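You operate a simulated robot arm through the tools that you are given. There is no shell and no other tool.

You run a simulated two-armed robot. Do the job below in one go: nothing can be reset, and whatever is moved stays where it is left.

## Task
Press the bearing flush into the block on the press table.
Fine: use the die that bears the block's number; slide the table in to press; then handle up, table out again, die back on the red mat.
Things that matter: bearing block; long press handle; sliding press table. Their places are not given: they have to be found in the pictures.

Only the result counts: the job must be done as asked and must still hold three seconds after the hand-in. Knocking over, shifting, dropping, spilling or breaking anything else fails it.

## Robot
Two 7-joint arms with fingered hands on one trunk that stands fixed in place. Base frame: the origin is at the foot of the trunk, x ahead of it, y to its left, z up. Units: mm, degrees, N and s.
The left shoulder is at [70, 142, 1339], the right one opposite. With the tool pointing down near the work surface each hand reaches from about 100 to 740 mm from the base axis, measured 20 degrees to its own side. Payload 3.6 kg a hand.
The TCP of each hand is the grasp point between the finger pads, 25 mm short of the fingertips. In the tool frame z runs along the fingers and y along their closing line. The gripper opens to 88 mm; its body begins 29 mm behind the TCP. The gripper is a hand of 5 fingers: y runs from the thumb to the fingers, the wrist lies at [-13, -97, -162] in the tool frame.
Orientation is that of the tool frame in the base frame, as a unit quaternion [w, x, y, z]. With the fingers straight down and the wrist toward the robot, the tool's x, y and z point along [0, 1, 0], [1, 0, 0] and [0, 0, -1] of the base frame.

## Interface
- The arms move only by the tool drive_tool. It takes "left_targets", "right_targets" or both (then of equal length, played together; a hand with none holds still); each is a list of rows, each a list of 2 entries, a list of its own where there are three numbers: the shift along the tool's x, y, z in units of 25 mm (1.0 is 25 mm), then the turn, a rotation vector about the tool's x, y, z in units of 5 degrees (1.0 is 5 degrees). In form: [[[tx, ty, tz], [wx, wy, wz]], ...]. A call has 1 to 20 rows; each row shifts and turns the commanded pose from where the row before left it, along the tool's axes as they then stand. A call with a number of a shift or a turn outside -1 to 1 is refused whole. Rows are played at 5 a second. More than 50 mm and 8.6 degrees between two rows, and nothing of the call is played. A pose out of reach is approached as far as the arm can. The call stops where the force on the tool passes 40 N (or 10 N more than at its start, if that is more) or the arm is blocked; 0.2 s more then pass. In this call time passes only in rows, and 0.2 s behind the last. The reply holds the time, the measured pose of the TCP, the force on the tool along the base axes, the opening and the grip force, in the units named above and with some noise, with the torque about the TCP (base axes, N m) and any sound that the robot's microphone picked up.
- Cameras (640 x 400 px; columns grow to the right, rows downward): "scene" is now at [121.7, -51.5, 1580.4]; the picture's right is [-0.60, -0.80, -0.00], its down [-0.39, 0.29, -0.88] and it looks along [0.70, -0.52, -0.48] (base axes); focal length 214 px, centre (320, 200). "left" rides on the left gripper at [-59, -79, -105] in its tool frame; the picture's right is [-0.73, -0.32, 0.61], its down [0.62, -0.68, 0.38] and it looks along [0.29, 0.66, 0.70] (tool axes); focal length 234 px, centre (320, 200). "right" rides on the right gripper at [59, -79, -105] in its tool frame; the picture's right is [-0.73, 0.32, -0.61], its down [-0.62, -0.68, 0.38] and it looks along [-0.29, 0.66, 0.70] (tool axes); focal length 234 px, centre (320, 200).
- camera(camera): a new picture of that camera. The clock stands still meanwhile.
- raise_lower(by): slides the trunk up (or, below 0, down) by that many mm; the arms and the scene camera ride with it, the base frame stays. It gives what a move gives, with no picture.
- set_fingers(index, middle, ring, little, thumb_bend, thumb_turn, hand): sets how far each is bent, from 0 (flat) to 1 (curled in); at 0.3 the hand is open as for a grip, at 0.7 the pads meet at the TCP. One left out holds its place. A second passes; each finger stops where it meets its share of the squeeze, and holds until it gets a number again. It is the only way to open and close the hand. It gives what a move gives, with no picture; readings hold the bend of each and the force on index, middle, ring, little, thumb and palm. thumb_turn goes from beside the hand (0) to across from the fingers (1), as for a grip.
- pan_tilt(pan, tilt): turns the head with the scene camera to pan (to the left, within 86 degrees either way) and tilt (down, from -29 to 69), counted from straight ahead of the robot. It gives what a move gives.
- pixel_to_xyz(camera, pixels): there is no depth. For up to 12 entries [column, row, z] of the newest picture of that camera ("zoom" is the newest enlarged one), the place [x, y] in the base frame at which the ray of that pixel passes the height z, good to about 2 mm. The clock stands still meanwhile.
- inspect(camera, box): a new picture of the part [left, top, right, bottom] of that camera's present view, enlarged. The clock stands still meanwhile.
- job_done(): hands the job in; it is judged then, once.

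Open the grippers and draw the arms clear of the work before you hand the job in, unless the task says otherwise.

The tools are called after "Request:" as a command line: name --argument value ..., lists and objects as JSON in quotes. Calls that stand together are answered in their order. drive_tool: Moves the arms, as the interface text tells. Its arguments: {"type":"object","properties":{"left_targets":{"type":"array","items":{"type":"array"}},"right_targets":{"type":"array","items":{"type":"array"}}},"required":[]} The other tools are called the same way: raise_lower (by) moves the trunk up or down; set_fingers (index, middle, ring, little, thumb_bend, thumb_turn, hand) moves the fingers one by one; pan_tilt (pan, tilt) turns the head that bears the scene camera; camera (camera) takes a picture; pixel_to_xyz (camera, pixels) gives the place at which the rays of pixels pass given heights; inspect (camera, box) takes an enlarged picture of a part of a camera's view; job_done () hands the job in.

At the start:

```text
clock: 0.0
left_tcp_pos: [403.8, -72.6, 1484.5]
left_orientation: [0.0, 0.707, 0.707, 0.0]
left_ft_force: [1.1, -0.2, 1.1]
left_moment: [0.01, -0.01, 0.0]
left_width: 87.5
left_grasp_force: 0.0
left_shape: jaw
left_bend: [0.3, 0.3, 0.3, 0.3, 0.3, 0.98]
left_finger forces: [0.1, 0.1, 0.0, 0.1, 0.0, 0.1]
right_tcp_pos: [268.9, -393.0, 1517.5]
right_orientation: [0.001, 0.708, 0.707, 0.0]
right_ft_force: [-0.3, -0.9, 0.0]
right_moment: [-0.01, 0.0, -0.03]
right_width: 87.7
right_grasp_force: 0.0
right_shape: jaw
right_bend: [0.3, 0.3, 0.3, 0.3, 0.3, 0.98]
right_finger forces: [0.0, 0.0, 0.0, 0.0, 0.0, 0.0]
trunk travel left (down, up): [-875.0, 65.0]
head pan, tilt (commanded): [-36.5, 28.9]
```

scene: 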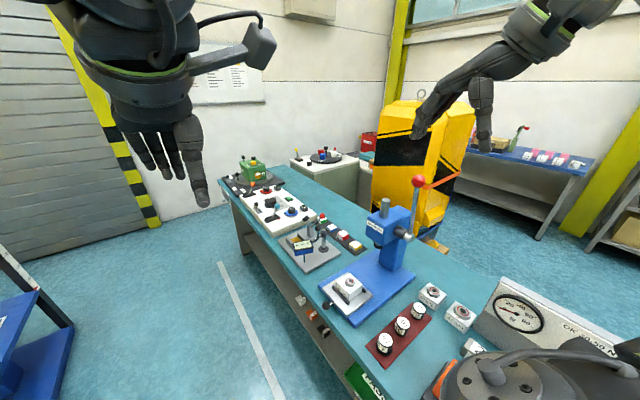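
right: 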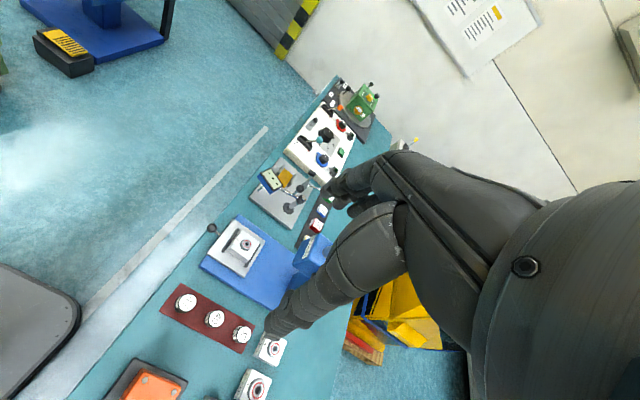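
left: 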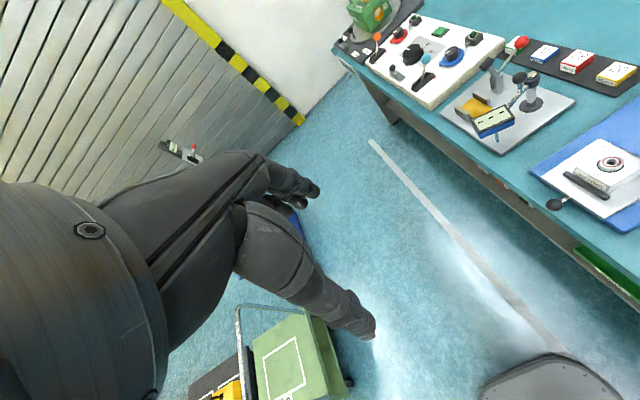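

The scene picture shows a blue press near (385,240), a sliding table with the block at (347,287), and three dies on a red mat around (400,330). I'll enlarge these regions first.

Request:
inspect --camera "scene" --box '[300, 160, 500, 285]'

Request:
inspect --camera "scene" --box '[310, 260, 490, 372]'

Request:
inspect --camera "right" --box '[150, 200, 330, 312]'

Request:
inspect --camera "right" --box '[140, 270, 300, 370]'

```text
3.20 times, centred on (400, 222) of scene
```

zoom: 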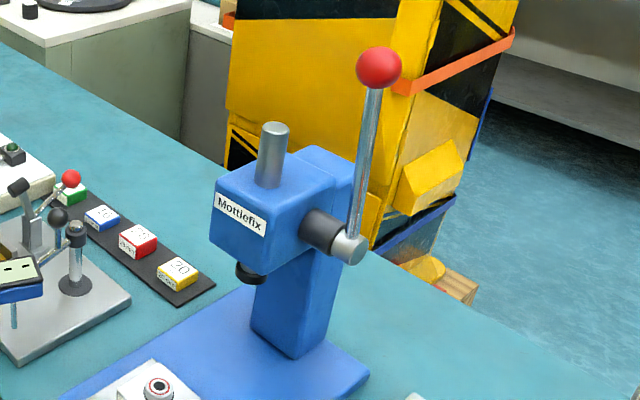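

```text
3.56 times, centred on (400, 316) of scene
```

zoom: 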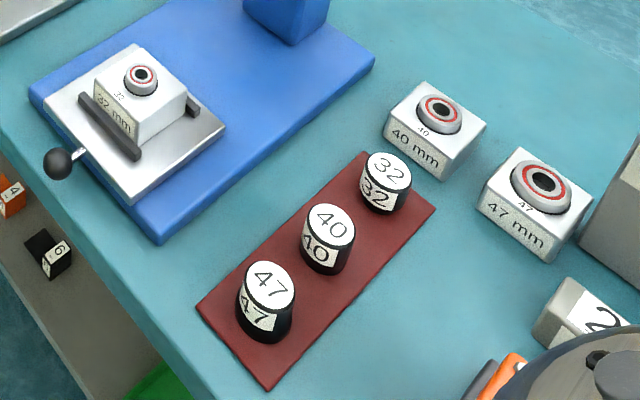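

```text
3.56 times, centred on (240, 256) of right
```

zoom: 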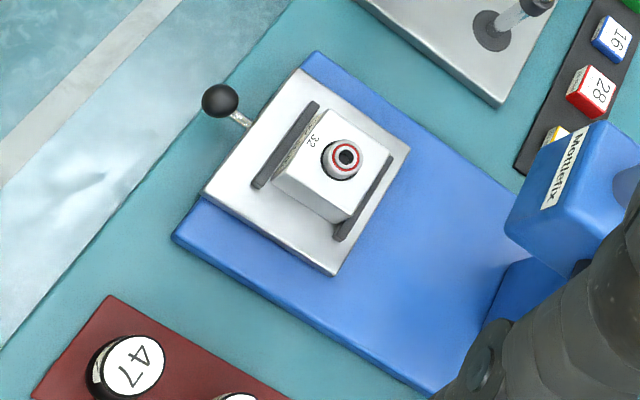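

```text
4.00 times, centred on (220, 320) of right
```

zoom: 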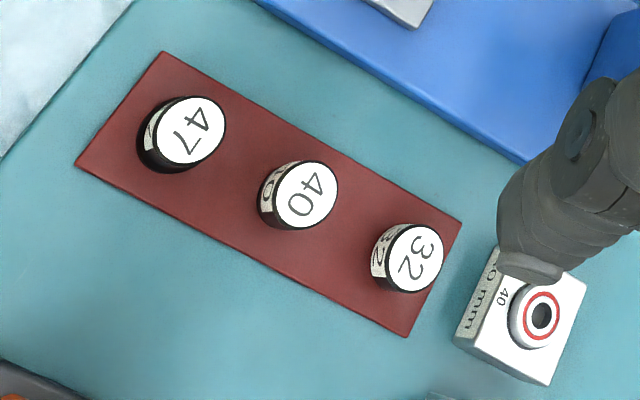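

The block on the sliding table reads "32 mm", so I need the die marked 32, top at scene (419,308) and right view (243,334). I'll triangulate heights by comparing the two cameras' rays at several z.

Request:
pixel_to_xyz --camera "scene" --pixels '[[419.1, 307.6, 800], [419.1, 307.6, 900], [419.1, 307.6, 1000], [419.1, 307.6, 1100], [328, 305, 800], [328, 305, 900], [328, 305, 1000], [328, 305, 1100]]'

Request:
pixel_to_xyz --camera "right" --pixels '[[243.25, 334.5, 800], [243.25, 334.5, 900], [243.25, 334.5, 1000], [243.25, 334.5, 1100], [212, 228, 800], [212, 228, 900], [212, 228, 1000], [212, 228, 1100]]'

```text
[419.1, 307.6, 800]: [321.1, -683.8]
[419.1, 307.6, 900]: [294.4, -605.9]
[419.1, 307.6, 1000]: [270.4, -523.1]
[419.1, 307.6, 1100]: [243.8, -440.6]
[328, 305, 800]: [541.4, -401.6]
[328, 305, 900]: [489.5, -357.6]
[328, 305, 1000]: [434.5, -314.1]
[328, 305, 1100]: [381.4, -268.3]
```

```text
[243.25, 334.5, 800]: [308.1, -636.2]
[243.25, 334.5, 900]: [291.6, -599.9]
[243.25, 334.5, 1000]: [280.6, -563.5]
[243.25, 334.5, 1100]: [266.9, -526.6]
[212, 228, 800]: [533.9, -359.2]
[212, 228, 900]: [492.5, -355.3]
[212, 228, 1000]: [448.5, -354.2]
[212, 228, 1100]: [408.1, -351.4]
```

Rays for the die's top agree near z≈910 at about (292,-600), and the table knob lies near (490,-356,~905). I'll turn the head toward the press for a better view.

Request:
pan_tilt --pan -52 --tilt 45

Request:
camera --camera "scene"

```text
clock: 0.8
left_tcp_pos: [403.2, -73.0, 1485.1]
left_orientation: [0.001, 0.707, 0.707, 0.0]
left_ft_force: [0.0, -0.3, 0.6]
left_moment: [0.0, 0.0, 0.03]
left_width: 87.9
left_grasp_force: 0.0
left_shape: jaw
left_bend: [0.3, 0.3, 0.3, 0.3, 0.3, 0.98]
left_finger forces: [0.0, 0.1, 0.1, 0.0, 0.0, 0.1]
right_tcp_pos: [268.3, -392.6, 1517.4]
right_orientation: [0.001, 0.708, 0.706, -0.001]
right_ft_force: [0.1, 0.3, 0.0]
right_moment: [0.0, 0.0, 0.05]
right_width: 87.7
right_grasp_force: 0.1
right_shape: jaw
right_bend: [0.3, 0.3, 0.3, 0.3, 0.3, 0.98]
right_finger forces: [0.0, 0.0, 0.0, 0.0, 0.1, 0.0]
trunk travel left (down, up): [-875.0, 65.0]
head pan, tilt (commanded): [-52.0, 45.0]
```

```text
taken
```

scene: 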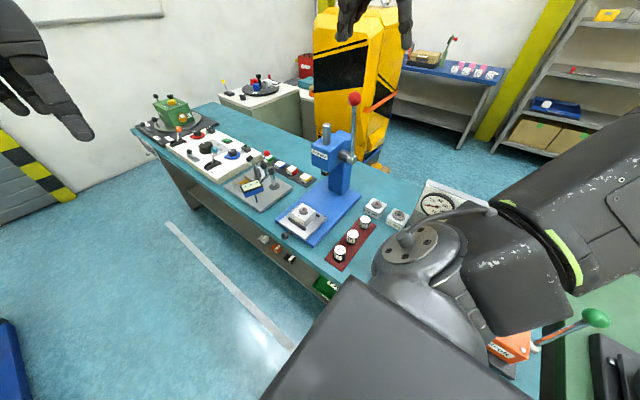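

The whole press is now visible: ram housing near (325,150), handle ball at (354,98), block at (301,215), dies at (340,252),(352,237),(364,222). I'll enlarge it for accurate pixel positions.

Request:
inspect --camera "scene" --box '[260, 80, 420, 180]'

Request:
inspect --camera "scene" --box '[260, 180, 420, 280]'

Request:
inspect --camera "left" --box '[520, 120, 640, 195]'

```text
4.00 times, centred on (340, 130) of scene
```

zoom: 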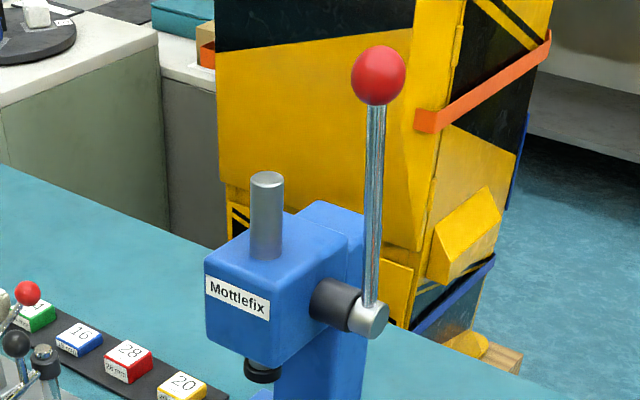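

```text
4.00 times, centred on (340, 230) of scene
```

zoom: 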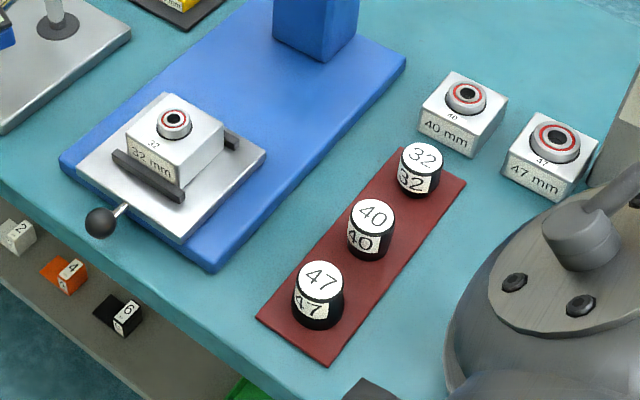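

```text
5.33 times, centred on (580, 158) of left
```

zoom: 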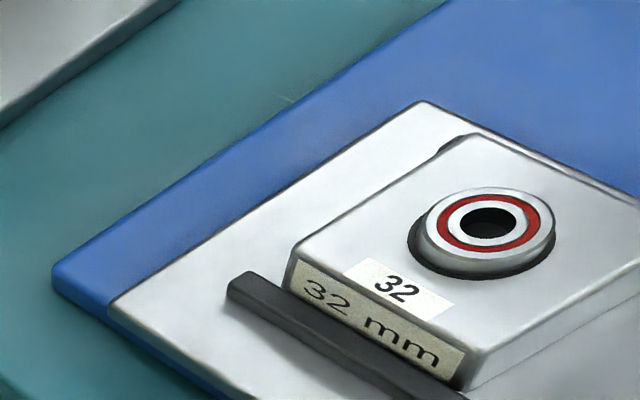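

I'll compute rays for the bearing, die, knob, mat corners and base corners from the three cameras to work out heights and positions.

Request:
camera --camera "scene"

Request:
pixel_to_xyz --camera "scene" --pixels '[[303.5, 210, 900], [303.5, 210, 950], [365.75, 219.25, 900], [365.75, 219.25, 950], [285, 235.5, 900], [285, 235.5, 950], [275.5, 220, 850], [275.5, 220, 900], [324.25, 260, 850], [324.25, 260, 900], [376.5, 225.75, 850], [376.5, 225.75, 900]]'

Request:
pixel_to_xyz --camera "right" --pixels '[[246.5, 244.2, 900], [246.5, 244.2, 950], [243.25, 334.5, 900], [243.25, 334.5, 950], [211.9, 227.9, 900], [211.9, 227.9, 950], [236.6, 215.3, 850], [236.6, 215.3, 900], [158.75, 311.25, 850], [158.75, 311.25, 900], [255.5, 325.5, 850], [255.5, 325.5, 900]]'

Request:
pixel_to_xyz --camera "left" --pixels '[[611.3, 163.25, 900], [611.3, 163.25, 950], [555, 204, 900], [555, 204, 950], [529.7, 171.1, 850], [529.7, 171.1, 900]]'

```text
taken
```

scene: 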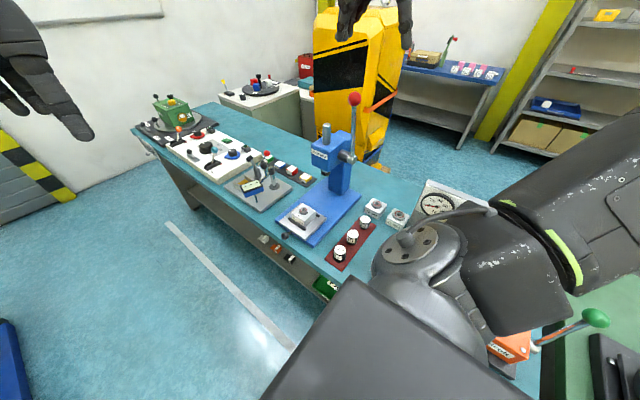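

```text
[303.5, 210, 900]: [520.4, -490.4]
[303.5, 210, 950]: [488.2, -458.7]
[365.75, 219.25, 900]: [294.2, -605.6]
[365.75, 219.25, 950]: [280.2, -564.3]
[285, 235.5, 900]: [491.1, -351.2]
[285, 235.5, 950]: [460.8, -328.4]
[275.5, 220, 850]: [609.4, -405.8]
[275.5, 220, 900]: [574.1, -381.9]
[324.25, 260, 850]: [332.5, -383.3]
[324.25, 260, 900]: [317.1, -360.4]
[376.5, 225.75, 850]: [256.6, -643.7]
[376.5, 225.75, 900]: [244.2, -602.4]
```

```text
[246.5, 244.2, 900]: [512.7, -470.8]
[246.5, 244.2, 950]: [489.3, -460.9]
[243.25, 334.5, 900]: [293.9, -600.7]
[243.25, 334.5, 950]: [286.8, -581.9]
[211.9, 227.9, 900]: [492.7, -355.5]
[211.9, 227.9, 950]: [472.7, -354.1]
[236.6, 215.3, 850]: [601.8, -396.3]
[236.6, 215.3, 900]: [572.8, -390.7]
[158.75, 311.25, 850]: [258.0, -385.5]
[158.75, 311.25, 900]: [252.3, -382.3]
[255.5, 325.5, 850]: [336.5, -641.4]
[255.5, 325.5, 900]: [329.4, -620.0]
```

```text
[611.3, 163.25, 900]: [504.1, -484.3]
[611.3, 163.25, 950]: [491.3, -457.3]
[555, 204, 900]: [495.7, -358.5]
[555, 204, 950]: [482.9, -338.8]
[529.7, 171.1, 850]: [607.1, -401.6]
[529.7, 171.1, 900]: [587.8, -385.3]
```

Bearing top works out at about (490,-459,950), die 32 top at (292,-598,908), knob at (495,-356,890). Now I query the ram, handle ball, hub and bench edges.

Request:
pixel_to_xyz --camera "scene" --pixels '[[325.75, 172.5, 1000], [325.75, 172.5, 1050], [326.75, 125, 1150], [326.75, 125, 1250], [354.5, 98.75, 1250], [354.5, 98.75, 1350], [352, 209, 1100], [352.5, 209, 1150], [342, 271.5, 860], [360.75, 217.5, 860], [313.75, 247, 860], [313.75, 247, 880]]'

Request:
pixel_to_xyz --camera "right" --pixels '[[180.75, 283, 840], [180.75, 283, 860], [242, 354.25, 840], [242, 354.25, 860], [199.3, 266.7, 860], [199.3, 266.7, 880], [158.75, 311.25, 860], [255.5, 325.5, 860]]'

```text
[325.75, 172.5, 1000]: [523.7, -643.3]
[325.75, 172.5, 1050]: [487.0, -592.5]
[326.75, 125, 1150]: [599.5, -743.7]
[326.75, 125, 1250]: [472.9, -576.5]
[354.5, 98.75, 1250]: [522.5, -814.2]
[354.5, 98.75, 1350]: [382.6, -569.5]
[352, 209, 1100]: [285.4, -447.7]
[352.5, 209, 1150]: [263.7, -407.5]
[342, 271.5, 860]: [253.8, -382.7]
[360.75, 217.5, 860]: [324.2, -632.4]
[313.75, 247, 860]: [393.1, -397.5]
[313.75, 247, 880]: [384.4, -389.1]
```

```text
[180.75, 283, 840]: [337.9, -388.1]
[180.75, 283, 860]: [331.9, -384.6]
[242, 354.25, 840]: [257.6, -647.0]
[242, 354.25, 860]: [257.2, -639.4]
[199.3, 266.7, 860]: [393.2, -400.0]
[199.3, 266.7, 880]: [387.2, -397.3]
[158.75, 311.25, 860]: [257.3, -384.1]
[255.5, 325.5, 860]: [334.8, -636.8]
```

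The mat is axis-aligned (x 256–330, y −640…−383), the slide runs along −y, and the ram sits around (490,−597). I'll bring the right hand down to a viewing pose in front of the press for a close look.

Request:
drive_tool --right_targets '[[[0.2, 0, 1], [0, 0, 0]], [[0.2, 0, 1], [0, 0, 0]], [[0.2, 0, 1], [0, 0, 0]], [[0.2, -0.1, 1], [0, 0, 0]], [[0.2, -0.1, 1], [0, 0, 0]], [[0.2, -0.1, 1], [0, 0, 0]], [[0.2, -0.1, 1], [0, 0, 0]], [[0.2, -0.1, 1], [0, 0, 0]]]'

Request:
camera --camera "right"

Request:
camera --camera "scene"

```text
clock: 2.6
left_tcp_pos: [404.3, -72.7, 1485.3]
left_orientation: [0.001, 0.707, 0.707, 0.0]
left_ft_force: [1.2, 0.4, 1.2]
left_moment: [0.0, 0.0, 0.01]
left_width: 87.7
left_grasp_force: 0.1
left_shape: jaw
left_bend: [0.3, 0.3, 0.3, 0.3, 0.3, 0.98]
left_finger forces: [0.0, 0.1, 0.1, 0.1, 0.1, 0.0]
right_tcp_pos: [262.1, -364.1, 1326.7]
right_orientation: [0.0, 0.707, 0.707, 0.0]
right_ft_force: [0.9, -0.4, 0.2]
right_moment: [0.0, 0.03, 0.0]
right_width: 87.6
right_grasp_force: 0.1
right_shape: jaw
right_bend: [0.3, 0.3, 0.3, 0.3, 0.3, 0.98]
right_finger forces: [0.0, 0.0, 0.0, 0.1, 0.1, 0.1]
right hand out of reach, approached as far as the arm can: row 8
trunk travel left (down, up): [-875.0, 65.0]
head pan, tilt (commanded): [-52.0, 45.0]
```

```text
taken
```

right: 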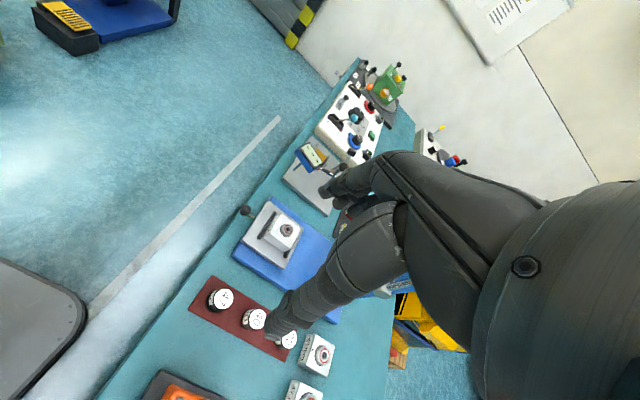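

```text
taken
```

scene: 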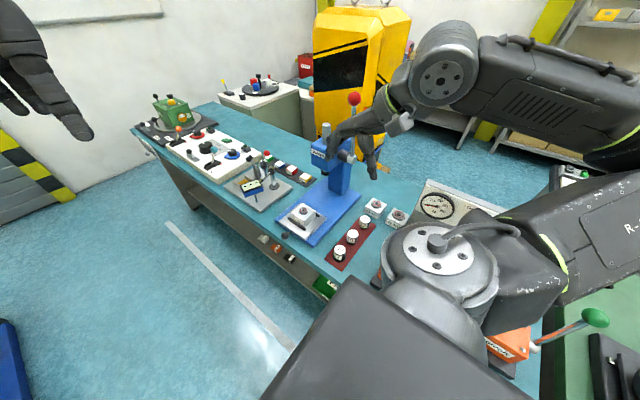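

The right arm folds too tightly near the body (limit hit at z≈1325), and its own fingers hide the press. I'll turn the left hand about its axis toward the press so the left camera gives a second clear view.

Request:
drive_tool --left_targets '[[[0, 0, 0], [0, 0, 1]], [[0, 0, 0], [0, 0, 1]], [[0, 0, 0], [0, 0, 1]], [[0, 0, 0], [0, 0, 1]], [[0, 0, 0], [0, 0, 1]], [[0, 0, 0], [0, 0, 1]], [[0, 0, 0], [0, 0, 1]], [[0, 0, 0], [0, 0, 1]], [[0, 0, 0], [0, 0, 1]], [[0, 0, 0], [0, 0, 1]], [[0, 0, 0], [0, 0, 1]], [[0, 0, 0], [0, 0, 1]]]'

Request:
camera --camera "left"

```text
clock: 5.2
left_tcp_pos: [403.0, -71.9, 1484.6]
left_orientation: [0.0, 0.966, 0.257, 0.0]
left_ft_force: [0.6, 0.3, 0.7]
left_moment: [0.0, -0.04, 0.01]
left_width: 87.9
left_grasp_force: 0.1
left_shape: jaw
left_bend: [0.3, 0.3, 0.3, 0.3, 0.3, 0.98]
left_finger forces: [0.0, 0.0, 0.0, 0.1, 0.0, 0.0]
right_tcp_pos: [261.6, -363.1, 1325.6]
right_orientation: [0.0, 0.707, 0.708, -0.001]
right_ft_force: [-1.4, -0.5, -0.2]
right_moment: [-0.01, 0.01, 0.01]
right_width: 87.6
right_grasp_force: 0.1
right_shape: jaw
right_bend: [0.3, 0.3, 0.3, 0.3, 0.3, 0.98]
right_finger forces: [0.1, 0.0, 0.0, 0.0, 0.0, 0.0]
trunk travel left (down, up): [-875.0, 65.0]
head pan, tilt (commanded): [-52.0, 45.0]
```

```text
taken
```

left: 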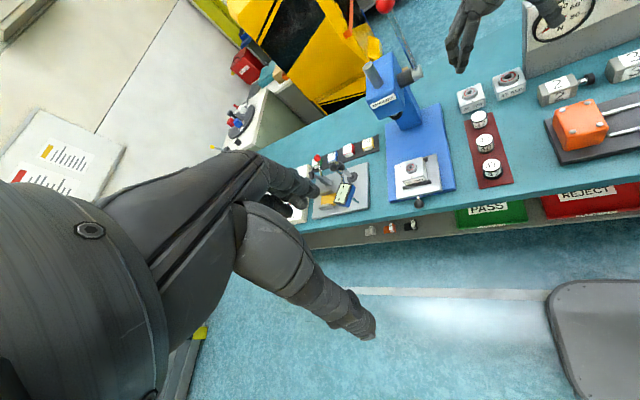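

The left camera now sees the press, dies, blocks and handle clearly. I'll enlarge the press head and the dies/table area.

Request:
inspect --camera "left" --box '[340, 0, 500, 100]'

Request:
inspect --camera "left" --box '[380, 110, 540, 210]'

Request:
inspect --camera "left" --box '[440, 40, 560, 115]'

Request:
inspect --camera "scene" --box '[260, 80, 420, 180]'

```text
4.00 times, centred on (420, 50) of left
```

zoom: 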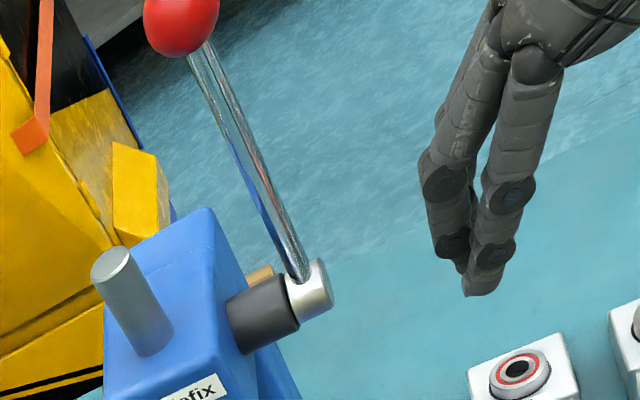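

```text
4.00 times, centred on (460, 160) of left
```

zoom: 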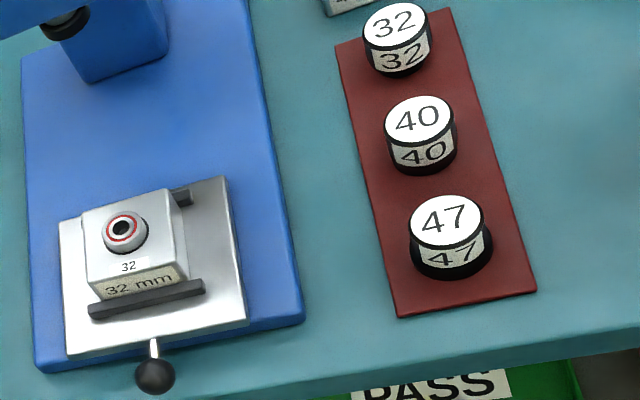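

```text
5.33 times, centred on (500, 78) of left
```

zoom: 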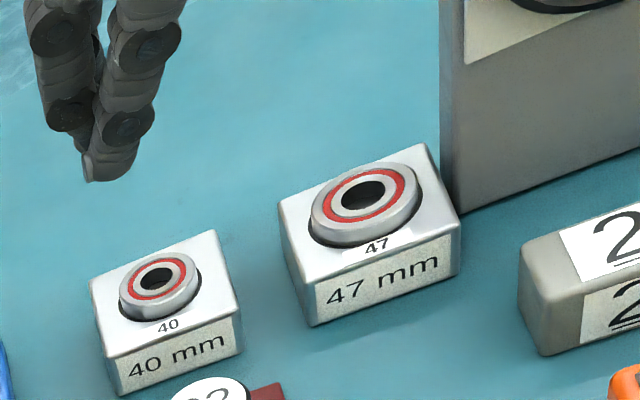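

```text
4.00 times, centred on (340, 130) of scene
```

zoom: 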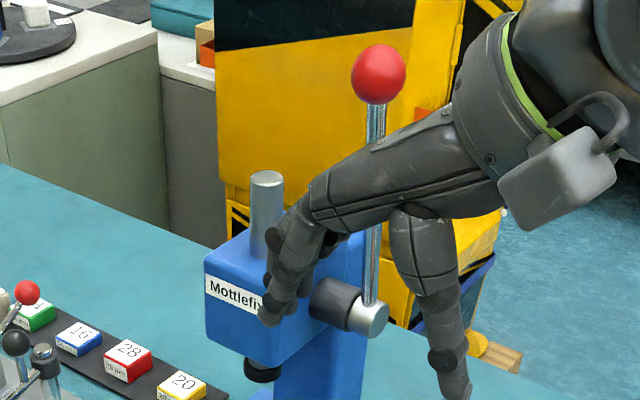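

Now I triangulate ball, hub, ram, bearing, dies and knob with the left and scene cameras.

Request:
pixel_to_xyz --camera "left" --pixels '[[385.25, 5.5, 1250], [385.25, 5.5, 1350], [419.5, 71.75, 1100], [419.5, 71.75, 1200], [367.75, 65.5, 1200], [367.75, 65.5, 1250], [396.5, 115.5, 1000], [396.5, 115.5, 1050], [411, 167.25, 950], [478.5, 116.25, 900], [484.25, 139.75, 900], [418.5, 203.5, 890]]'

Request:
pixel_to_xyz --camera "scene" --pixels '[[354.75, 98.75, 1250], [354.75, 98.75, 1350], [353.25, 159.5, 1100], [353.25, 159.5, 1200], [326.75, 125, 1200], [326.75, 125, 1250], [325.75, 172, 1000], [325.75, 172, 1050], [303.5, 210, 950], [365.75, 219.25, 900], [353, 234, 900], [285, 235.5, 890]]'

Request:
pixel_to_xyz --camera "left" --pixels '[[411, 167.25, 900], [478.5, 116.25, 920], [484.25, 139.75, 920], [418.5, 203.5, 910], [491.25, 165.25, 900], [389.5, 202.5, 860], [389.5, 202.5, 880], [455.75, 190, 860], [455.75, 190, 880]]'

```text
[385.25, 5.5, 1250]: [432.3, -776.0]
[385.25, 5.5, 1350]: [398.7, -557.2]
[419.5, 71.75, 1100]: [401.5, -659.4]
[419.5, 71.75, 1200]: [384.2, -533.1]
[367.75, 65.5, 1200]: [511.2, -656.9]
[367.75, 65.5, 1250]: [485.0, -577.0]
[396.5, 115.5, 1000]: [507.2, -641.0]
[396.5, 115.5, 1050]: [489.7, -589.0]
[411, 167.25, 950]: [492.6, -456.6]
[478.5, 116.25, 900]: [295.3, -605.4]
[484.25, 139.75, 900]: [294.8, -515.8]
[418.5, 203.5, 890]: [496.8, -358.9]
```

```text
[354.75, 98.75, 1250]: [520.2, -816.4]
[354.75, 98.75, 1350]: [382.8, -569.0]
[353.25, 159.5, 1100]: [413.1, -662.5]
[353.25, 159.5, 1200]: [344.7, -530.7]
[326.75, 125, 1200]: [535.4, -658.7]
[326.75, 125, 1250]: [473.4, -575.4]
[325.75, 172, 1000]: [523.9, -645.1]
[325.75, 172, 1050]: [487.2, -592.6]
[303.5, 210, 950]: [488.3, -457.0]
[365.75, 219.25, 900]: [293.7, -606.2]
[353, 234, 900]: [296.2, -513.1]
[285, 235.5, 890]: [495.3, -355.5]
```

```text
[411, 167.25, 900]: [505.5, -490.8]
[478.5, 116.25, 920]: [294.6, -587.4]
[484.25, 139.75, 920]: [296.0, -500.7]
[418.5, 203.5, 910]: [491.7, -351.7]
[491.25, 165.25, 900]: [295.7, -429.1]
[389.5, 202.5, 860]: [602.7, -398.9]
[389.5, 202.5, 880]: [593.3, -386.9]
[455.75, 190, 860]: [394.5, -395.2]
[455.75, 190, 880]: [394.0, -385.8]
```

Estimates: ball (404,−598,1335), hub end (398,−631,1123), ram axis (492,−600) with bottom z≈1043, bearing top (495,−465,940). I check the mat, bench and slide-table heights the same way.

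Request:
pixel_to_xyz --camera "left" --pixels '[[479.5, 189.25, 840], [479.5, 189.25, 860], [514, 182.75, 840], [514, 182.75, 860], [464, 120.75, 840], [464, 120.75, 860], [493.75, 112, 840], [493.75, 112, 860], [396.5, 199, 860], [396.5, 199, 880], [441.75, 191.25, 860], [441.75, 191.25, 880]]'

Request:
pixel_to_xyz --camera "scene" --pixels '[[324.25, 260, 840], [324.25, 260, 860], [342, 271.5, 840], [342, 271.5, 860], [360.75, 217.5, 840], [360.75, 217.5, 860], [376.5, 225.75, 840], [376.5, 225.75, 860], [280, 219, 860], [280, 219, 880], [304.5, 239.5, 860], [304.5, 239.5, 880]]'

```text
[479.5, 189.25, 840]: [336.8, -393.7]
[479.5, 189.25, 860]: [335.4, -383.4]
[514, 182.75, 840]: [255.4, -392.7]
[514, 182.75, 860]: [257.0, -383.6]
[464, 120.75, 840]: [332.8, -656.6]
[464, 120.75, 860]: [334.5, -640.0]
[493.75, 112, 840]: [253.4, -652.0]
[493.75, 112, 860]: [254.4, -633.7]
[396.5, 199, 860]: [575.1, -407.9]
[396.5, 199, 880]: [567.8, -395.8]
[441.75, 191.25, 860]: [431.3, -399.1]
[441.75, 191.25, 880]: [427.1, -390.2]
```

```text
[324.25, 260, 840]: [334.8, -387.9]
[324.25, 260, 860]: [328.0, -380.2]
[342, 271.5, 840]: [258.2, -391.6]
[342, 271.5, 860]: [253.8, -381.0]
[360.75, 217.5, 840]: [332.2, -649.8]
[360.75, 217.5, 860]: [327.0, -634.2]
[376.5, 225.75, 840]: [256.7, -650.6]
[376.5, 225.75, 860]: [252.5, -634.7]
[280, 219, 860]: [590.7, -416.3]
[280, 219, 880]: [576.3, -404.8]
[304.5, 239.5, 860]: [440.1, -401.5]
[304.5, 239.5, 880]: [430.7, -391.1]
```

Summary: mat top z≈843, die 32 top z≈908 at (293.5,−598), table top ≈895 and knob (497,−358,887). I move the right hand outward above die 32, staying well clear (x≈285) of the handle at x≈404.

Request:
drive_tool --right_targets '[[[-0.94, 0.08, 0.2], [0, 0, 0]], [[-0.94, 0.08, 0.2], [0, 0, 0]], [[-0.94, 0.08, 0.3], [0, 0, 0]], [[-0.94, 0.08, 0.3], [0, 0, 0]], [[-0.94, 0.08, 0.3], [0, 0, 0]], [[-0.94, 0.08, 0.3], [0, 0, 0]], [[-0.94, 0.08, 0.3], [0, 0, 0]], [[-0.94, 0.08, 0.3], [0, 0, 0]], [[-0.94, 0.08, 0.3], [0, 0, 0]], [[-0.94, 0.08, 0.3], [0, 0, 0]]]'

Request:
camera --camera "right"

Request:
camera --camera "left"

Request:
camera --camera "scene"

```text
clock: 7.4
left_tcp_pos: [403.7, -73.9, 1483.2]
left_orientation: [0.0, 0.966, 0.259, 0.0]
left_ft_force: [0.0, 0.1, -1.1]
left_moment: [-0.05, -0.03, 0.01]
left_width: 87.6
left_grasp_force: 0.0
left_shape: jaw
left_bend: [0.3, 0.3, 0.3, 0.3, 0.3, 0.98]
left_finger forces: [0.1, 0.1, 0.0, 0.1, 0.0, 0.0]
right_tcp_pos: [282.0, -599.0, 1255.9]
right_orientation: [0.0, 0.707, 0.707, 0.0]
right_ft_force: [0.1, -0.4, 0.0]
right_moment: [0.0, 0.01, -0.01]
right_width: 87.6
right_grasp_force: 0.0
right_shape: jaw
right_bend: [0.3, 0.3, 0.3, 0.3, 0.3, 0.98]
right_finger forces: [0.0, 0.1, 0.0, 0.0, 0.0, 0.0]
trunk travel left (down, up): [-875.0, 65.0]
head pan, tilt (commanded): [-52.0, 45.0]
```

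```text
taken
```

right: 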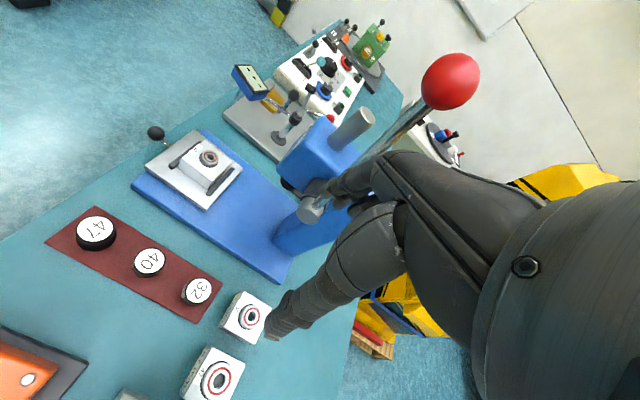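

```text
taken
```

left: 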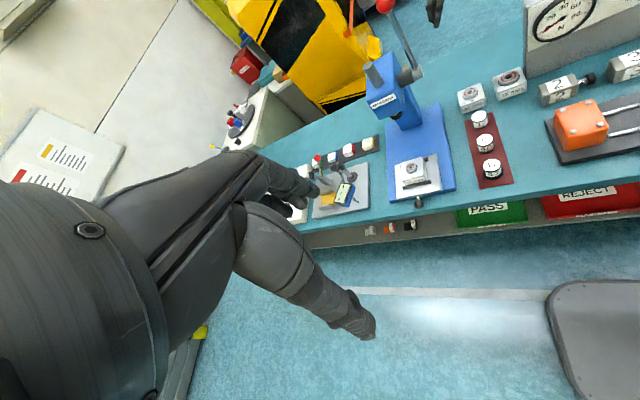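

```text
taken
```

scene: 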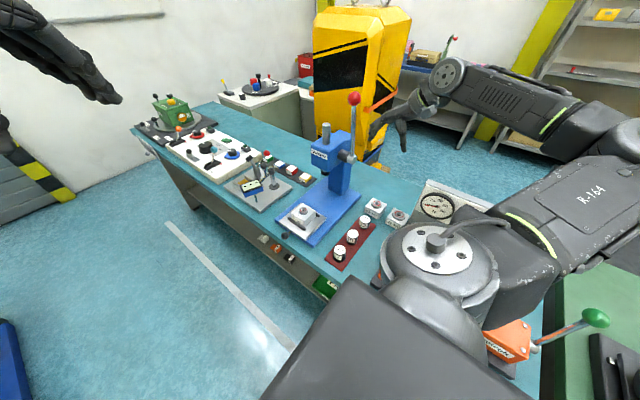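

The right camera now views dies, block and ball well. I enlarge to refine die 32 (197,290), bearing (209,158), knob (156,133) and ball (450,80).

Request:
inspect --camera "right" --box '[130, 110, 290, 210]'

Request:
inspect --camera "right" --box '[60, 200, 252, 320]'

Request:
inspect --camera "right" --box '[260, 40, 500, 190]'

```text
4.00 times, centred on (210, 160) of right
```

zoom: 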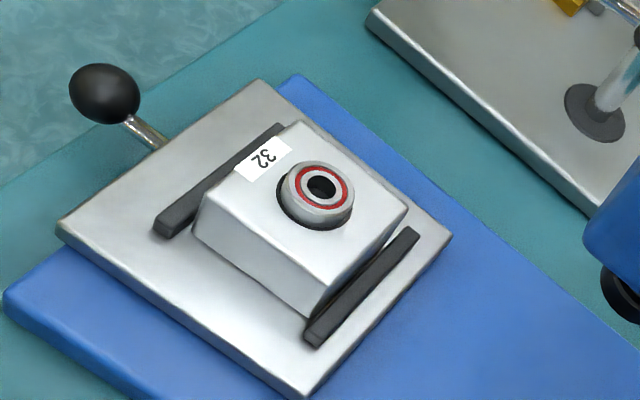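

```text
3.33 times, centred on (156, 260) of right
```

zoom: 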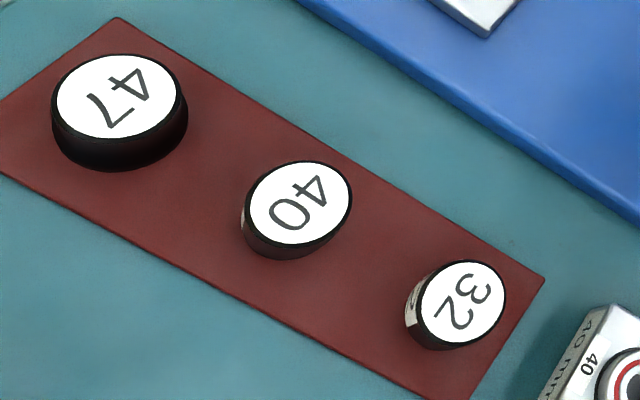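

```text
2.67 times, centred on (380, 115) of right
```

zoom: 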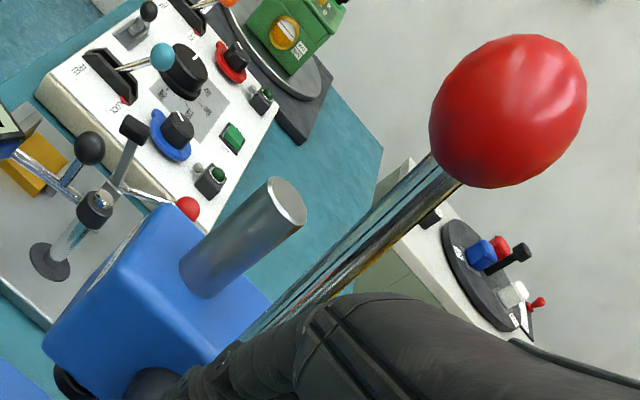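

I query these refined pixels to triangulate against the left and scene rays.

Request:
pixel_to_xyz --camera "right" --pixels '[[209.5, 156.5, 930], [209.5, 156.5, 950], [198.9, 290.6, 900], [198.9, 290.6, 920], [156, 133.5, 880], [156, 133.5, 900], [450.5, 81.6, 1300], [450.5, 81.6, 1340], [368.4, 116.1, 1220], [368.4, 116.1, 1240], [149, 262, 900], [149, 262, 920]]'

Request:
inspect --camera "left" --box '[455, 95, 519, 135]'

Request:
inspect --camera "scene" --box '[332, 205, 396, 245]'

```text
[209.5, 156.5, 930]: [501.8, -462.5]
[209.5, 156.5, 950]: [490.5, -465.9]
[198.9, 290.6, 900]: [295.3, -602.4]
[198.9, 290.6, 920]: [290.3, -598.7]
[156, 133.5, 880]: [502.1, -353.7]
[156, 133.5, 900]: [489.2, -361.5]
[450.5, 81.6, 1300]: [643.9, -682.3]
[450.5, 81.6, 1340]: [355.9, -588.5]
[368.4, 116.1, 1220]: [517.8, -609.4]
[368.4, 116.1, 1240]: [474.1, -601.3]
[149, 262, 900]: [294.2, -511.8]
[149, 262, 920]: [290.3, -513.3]
```

```text
10.00 times, centred on (487, 115) of left
```

zoom: 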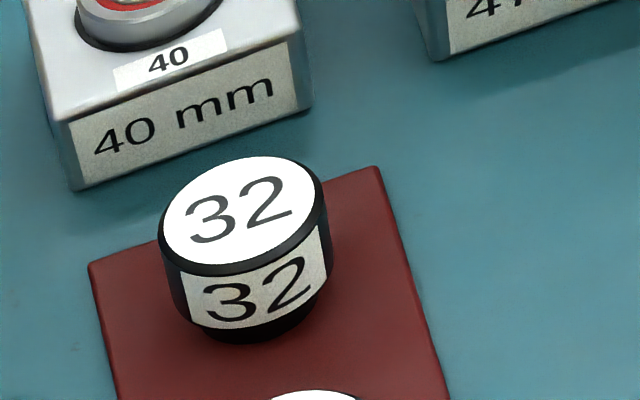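

```text
10.00 times, centred on (364, 225) of scene
```

zoom: 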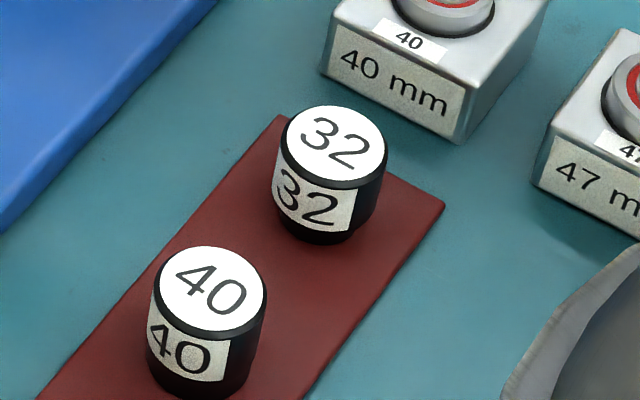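

The die has a wider body with a narrower stub beneath, and its top centre is about (294,−601,905). I check the mat corner heights and die bottom with rays again.

Request:
pixel_to_xyz --camera "right" --pixels '[[223, 284, 840], [223, 284, 870], [94.4, 205.3, 840], [94.4, 205.3, 870], [200.5, 365, 840]]'

Request:
pixel_to_xyz --camera "left" --pixels '[[463.9, 121.3, 840], [463.9, 121.3, 870], [492.7, 111.8, 840], [492.7, 111.8, 870], [479.4, 124.5, 860], [479.4, 124.5, 880]]'

Request:
pixel_to_xyz --camera "scene" --pixels '[[376.4, 225.5, 840], [376.4, 225.5, 870], [360.3, 216.5, 840], [360.3, 216.5, 870], [364, 226.3, 860], [364, 226.3, 880]]'

```text
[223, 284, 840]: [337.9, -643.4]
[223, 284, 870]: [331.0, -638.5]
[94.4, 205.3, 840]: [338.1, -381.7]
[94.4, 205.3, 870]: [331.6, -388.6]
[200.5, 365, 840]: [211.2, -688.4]
```

```text
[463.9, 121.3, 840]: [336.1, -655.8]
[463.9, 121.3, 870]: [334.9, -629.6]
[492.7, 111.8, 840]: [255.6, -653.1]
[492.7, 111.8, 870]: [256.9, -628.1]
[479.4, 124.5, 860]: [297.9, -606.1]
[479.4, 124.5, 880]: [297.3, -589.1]
```

```text
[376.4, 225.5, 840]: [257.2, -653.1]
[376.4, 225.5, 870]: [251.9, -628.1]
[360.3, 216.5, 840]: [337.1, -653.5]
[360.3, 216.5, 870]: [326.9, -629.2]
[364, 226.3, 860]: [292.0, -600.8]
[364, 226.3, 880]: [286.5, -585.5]
```

Refined: mat z≈856, die height ≈47 (top ≈904 at (294,−601)), bearing top (495.5,−464.5,939), knob (495.5,−358,891). I descend straight above die 32 to TCP z≈1000 and check the view.

Request:
drive_tool --right_targets '[[[0, 0.05, 0.93], [0, 0, 0]], [[0, 0.05, 0.93], [0, 0, 0]], [[0, 0.05, 0.93], [0, 0, 0]], [[0, 0.05, 0.93], [0, 0, 0]], [[0, 0.05, 0.93], [0, 0, 0]], [[0, 0.05, 0.93], [0, 0, 0]], [[0, 0.05, 0.93], [0, 0, 0]], [[0, 0.05, 0.93], [0, 0, 0]], [[0, 0.04, 0.93], [0, 0, 0]], [[0, 0.04, 0.93], [0, 0, 0]], [[0, 0.04, 0.93], [0, 0, 0]]]'

Request:
camera --camera "right"

Request:
camera --camera "left"

Request:
camera --camera "scene"

```text
clock: 9.8
left_tcp_pos: [404.2, -71.5, 1483.7]
left_orientation: [0.0, 0.966, 0.259, -0.001]
left_ft_force: [-0.4, -0.5, -0.2]
left_moment: [0.0, 0.02, 0.0]
left_width: 87.7
left_grasp_force: 0.1
left_shape: jaw
left_bend: [0.3, 0.3, 0.3, 0.3, 0.3, 0.98]
left_finger forces: [0.1, 0.0, 0.0, 0.1, 0.0, 0.1]
right_tcp_pos: [294.4, -599.8, 1001.6]
right_orientation: [0.001, 0.707, 0.707, -0.001]
right_ft_force: [-0.8, 0.0, -0.2]
right_moment: [0.03, 0.01, -0.02]
right_width: 87.9
right_grasp_force: 0.1
right_shape: jaw
right_bend: [0.3, 0.3, 0.3, 0.3, 0.3, 0.98]
right_finger forces: [0.1, 0.0, 0.0, 0.1, 0.0, 0.1]
trunk travel left (down, up): [-875.0, 65.0]
head pan, tilt (commanded): [-52.0, 45.0]
```

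```text
taken
```

right: 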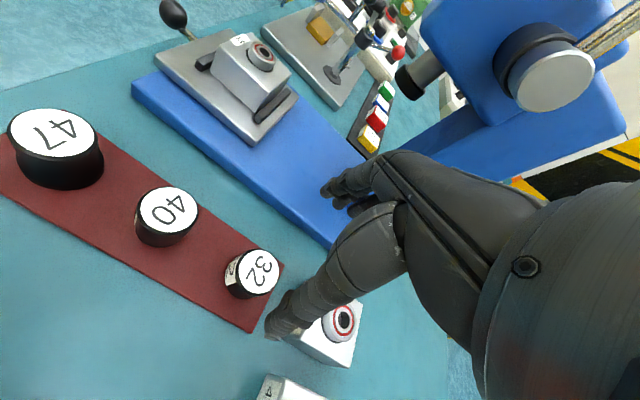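

```text
taken
```

left: 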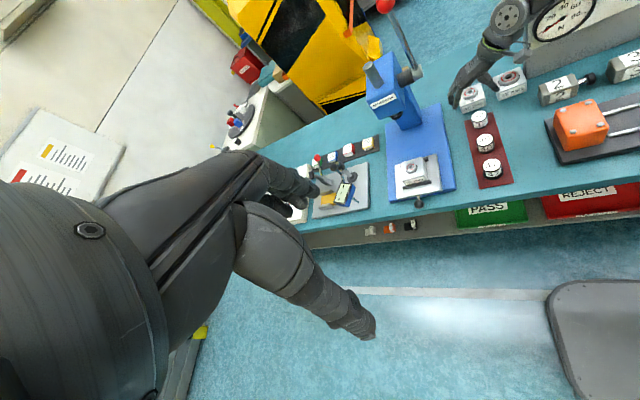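

```text
taken
```

scene: 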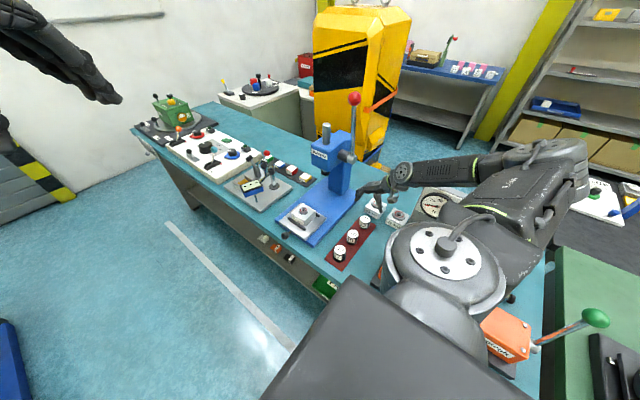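

The hand hangs above die 32 (right view (254,271)) with the arm clear. I enlarge to check the die's exact centre from here.

Request:
inspect --camera "right" --box '[180, 225, 340, 325]'

Request:
inspect --camera "left" --box '[430, 60, 526, 120]'

```text
4.00 times, centred on (260, 275) of right
```

zoom: 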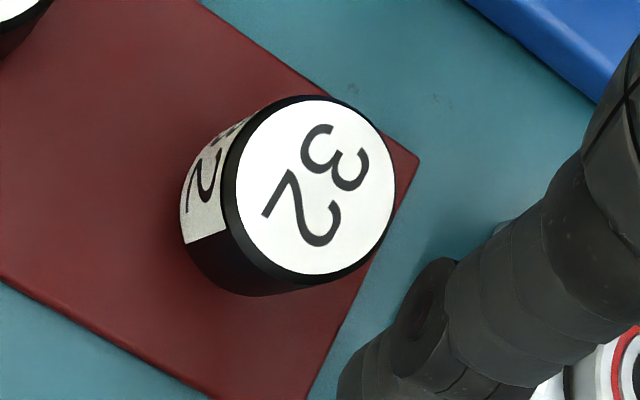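

```text
6.67 times, centred on (478, 90) of left
```

zoom: 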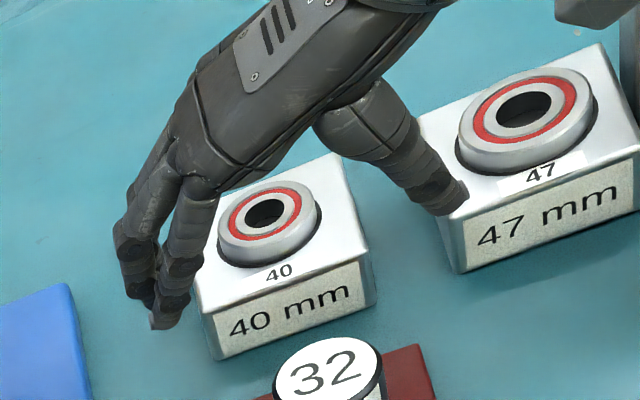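

White disc centre is at zoom (315,187), i.e. right (258.8,271.8). Query its position at z=904.

Request:
pixel_to_xyz --camera "right" --pixels '[[258.8, 271.8, 900], [258.8, 271.8, 905], [235, 272, 905], [280, 272, 905], [259, 250, 905], [259, 295, 905]]'

```text
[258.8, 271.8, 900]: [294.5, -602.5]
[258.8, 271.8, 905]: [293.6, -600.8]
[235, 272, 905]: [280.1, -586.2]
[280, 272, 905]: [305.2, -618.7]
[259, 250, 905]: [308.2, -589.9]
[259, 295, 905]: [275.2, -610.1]
```

Die centre (294,−601) matches the TCP. I lower to TCP z≈893 so the fingertips stay ~12 mm above the mat.

Request:
drive_tool --right_targets '[[[-0.01, 0, 0.87], [0, 0, 0]], [[-0.01, 0, 0.87], [0, 0, 0]], [[-0.01, 0, 0.87], [0, 0, 0]], [[-0.01, 0, 0.87], [0, 0, 0]], [[0, 0, 0.85], [0, 0, 0]]]'

Request:
camera --camera "right"

Request:
inspect --camera "left" --box '[430, 80, 526, 140]'

Request:
inspect --camera "scene" --box '[316, 180, 412, 240]'

```text
clock: 11.0
left_tcp_pos: [402.8, -72.6, 1484.4]
left_orientation: [0.0, 0.966, 0.259, 0.0]
left_ft_force: [-0.3, 0.0, -0.8]
left_moment: [-0.01, -0.02, -0.02]
left_width: 87.7
left_grasp_force: 0.0
left_shape: jaw
left_bend: [0.3, 0.3, 0.3, 0.3, 0.3, 0.98]
left_finger forces: [0.0, 0.0, 0.0, 0.0, 0.1, 0.0]
right_tcp_pos: [291.1, -593.1, 925.7]
right_orientation: [0.0, 0.708, 0.707, 0.0]
right_ft_force: [0.6, -0.3, 0.1]
right_moment: [0.02, 0.01, 0.01]
right_width: 87.7
right_grasp_force: 0.0
right_shape: jaw
right_bend: [0.3, 0.3, 0.3, 0.3, 0.3, 0.98]
right_finger forces: [0.0, 0.1, 0.0, 0.0, 0.0, 0.0]
right hand out of reach, approached as far as the arm can: row 4, 5
trunk travel left (down, up): [-875.0, 65.0]
head pan, tilt (commanded): [-52.0, 45.0]
```

```text
taken
```

right: 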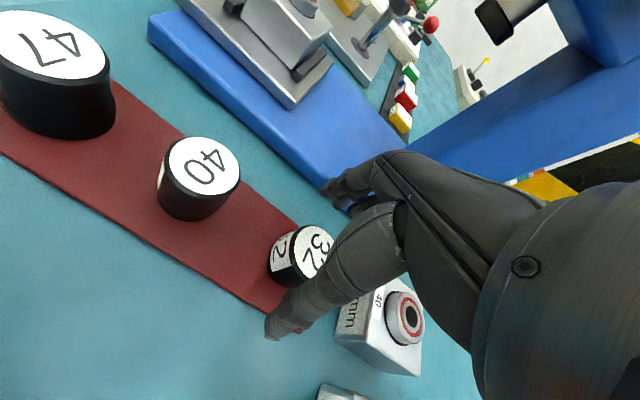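

```text
6.67 times, centred on (478, 110) of left
```

zoom: 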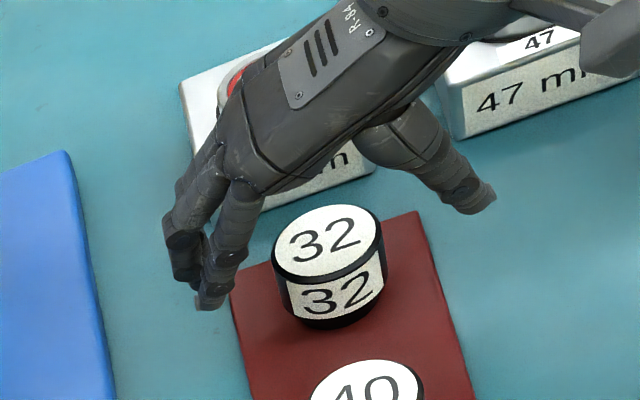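

```text
6.67 times, centred on (364, 210) of scene
```

zoom: 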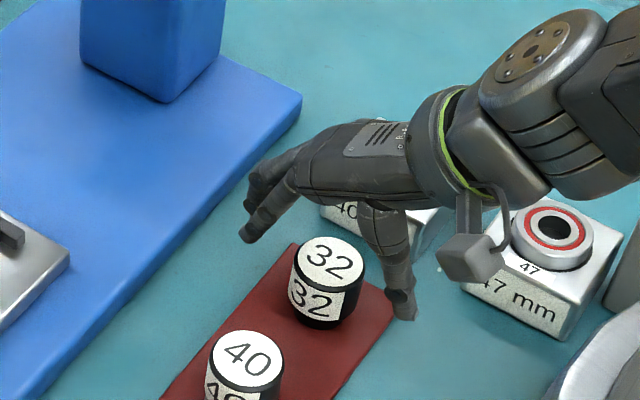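

The arm is at full stretch at z≈926 (shoulder too high), so the trunk must come down. I first lift the hand ~110 mm, then lower the trunk 130 mm.

Request:
drive_tool --right_targets '[[[0, 0, -0.9], [0, 0, 0]], [[0, 0, -0.9], [0, 0, 0]], [[0, 0, -0.9], [0, 0, 0]], [[0, 0, -0.9], [0, 0, 0]], [[0, 0, -0.9], [0, 0, 0]], [[0, 0, -0.9], [0, 0, 0]]]'

Request:
raise_lower --by -60

Request:
camera --camera "scene"

```text
clock: 12.4
left_tcp_pos: [402.3, -72.3, 1485.2]
left_orientation: [0.0, 0.966, 0.258, 0.0]
left_ft_force: [-0.8, 0.7, 0.2]
left_moment: [0.02, 0.01, -0.02]
left_width: 87.8
left_grasp_force: 0.0
left_shape: jaw
left_bend: [0.3, 0.3, 0.3, 0.3, 0.3, 0.98]
left_finger forces: [0.0, 0.0, 0.0, 0.0, 0.0, 0.1]
right_tcp_pos: [291.4, -592.0, 1063.2]
right_orientation: [0.001, 0.708, 0.707, -0.001]
right_ft_force: [0.5, 0.4, 0.0]
right_moment: [0.05, 0.0, -0.01]
right_width: 87.6
right_grasp_force: 0.2
right_shape: jaw
right_bend: [0.3, 0.3, 0.3, 0.3, 0.3, 0.98]
right_finger forces: [0.1, 0.0, 0.1, 0.0, 0.0, 0.0]
trunk travel left (down, up): [-875.0, 65.0]
head pan, tilt (commanded): [-52.0, 45.0]
```

```text
clock: 13.4
left_tcp_pos: [401.5, -72.4, 1423.7]
left_orientation: [0.0, 0.966, 0.259, 0.0]
left_ft_force: [-0.3, 0.0, 0.3]
left_moment: [0.01, 0.03, 0.0]
left_width: 87.9
left_grasp_force: 0.1
left_shape: jaw
left_bend: [0.3, 0.3, 0.3, 0.3, 0.3, 0.98]
left_finger forces: [0.1, 0.1, 0.1, 0.1, 0.0, 0.0]
right_tcp_pos: [293.4, -593.4, 1003.7]
right_orientation: [0.001, 0.708, 0.706, 0.0]
right_ft_force: [-0.1, 0.0, 0.6]
right_moment: [0.01, 0.03, 0.02]
right_width: 88.1
right_grasp_force: 0.0
right_shape: jaw
right_bend: [0.3, 0.3, 0.3, 0.3, 0.3, 0.98]
right_finger forces: [0.0, 0.0, 0.0, 0.0, 0.0, 0.1]
trunk travel left (down, up): [-815.0, 125.0]
head pan, tilt (commanded): [-52.0, 45.0]
```

```text
taken
```

scene: 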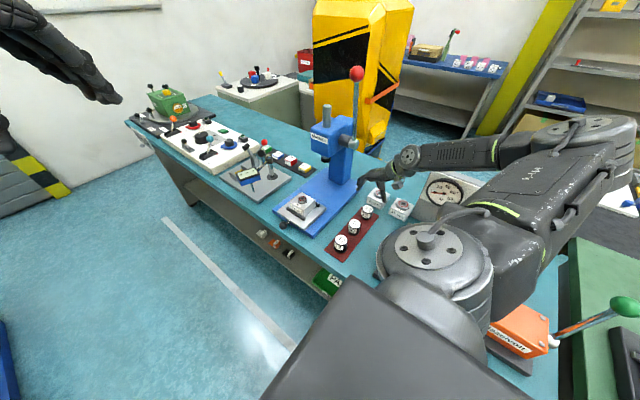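

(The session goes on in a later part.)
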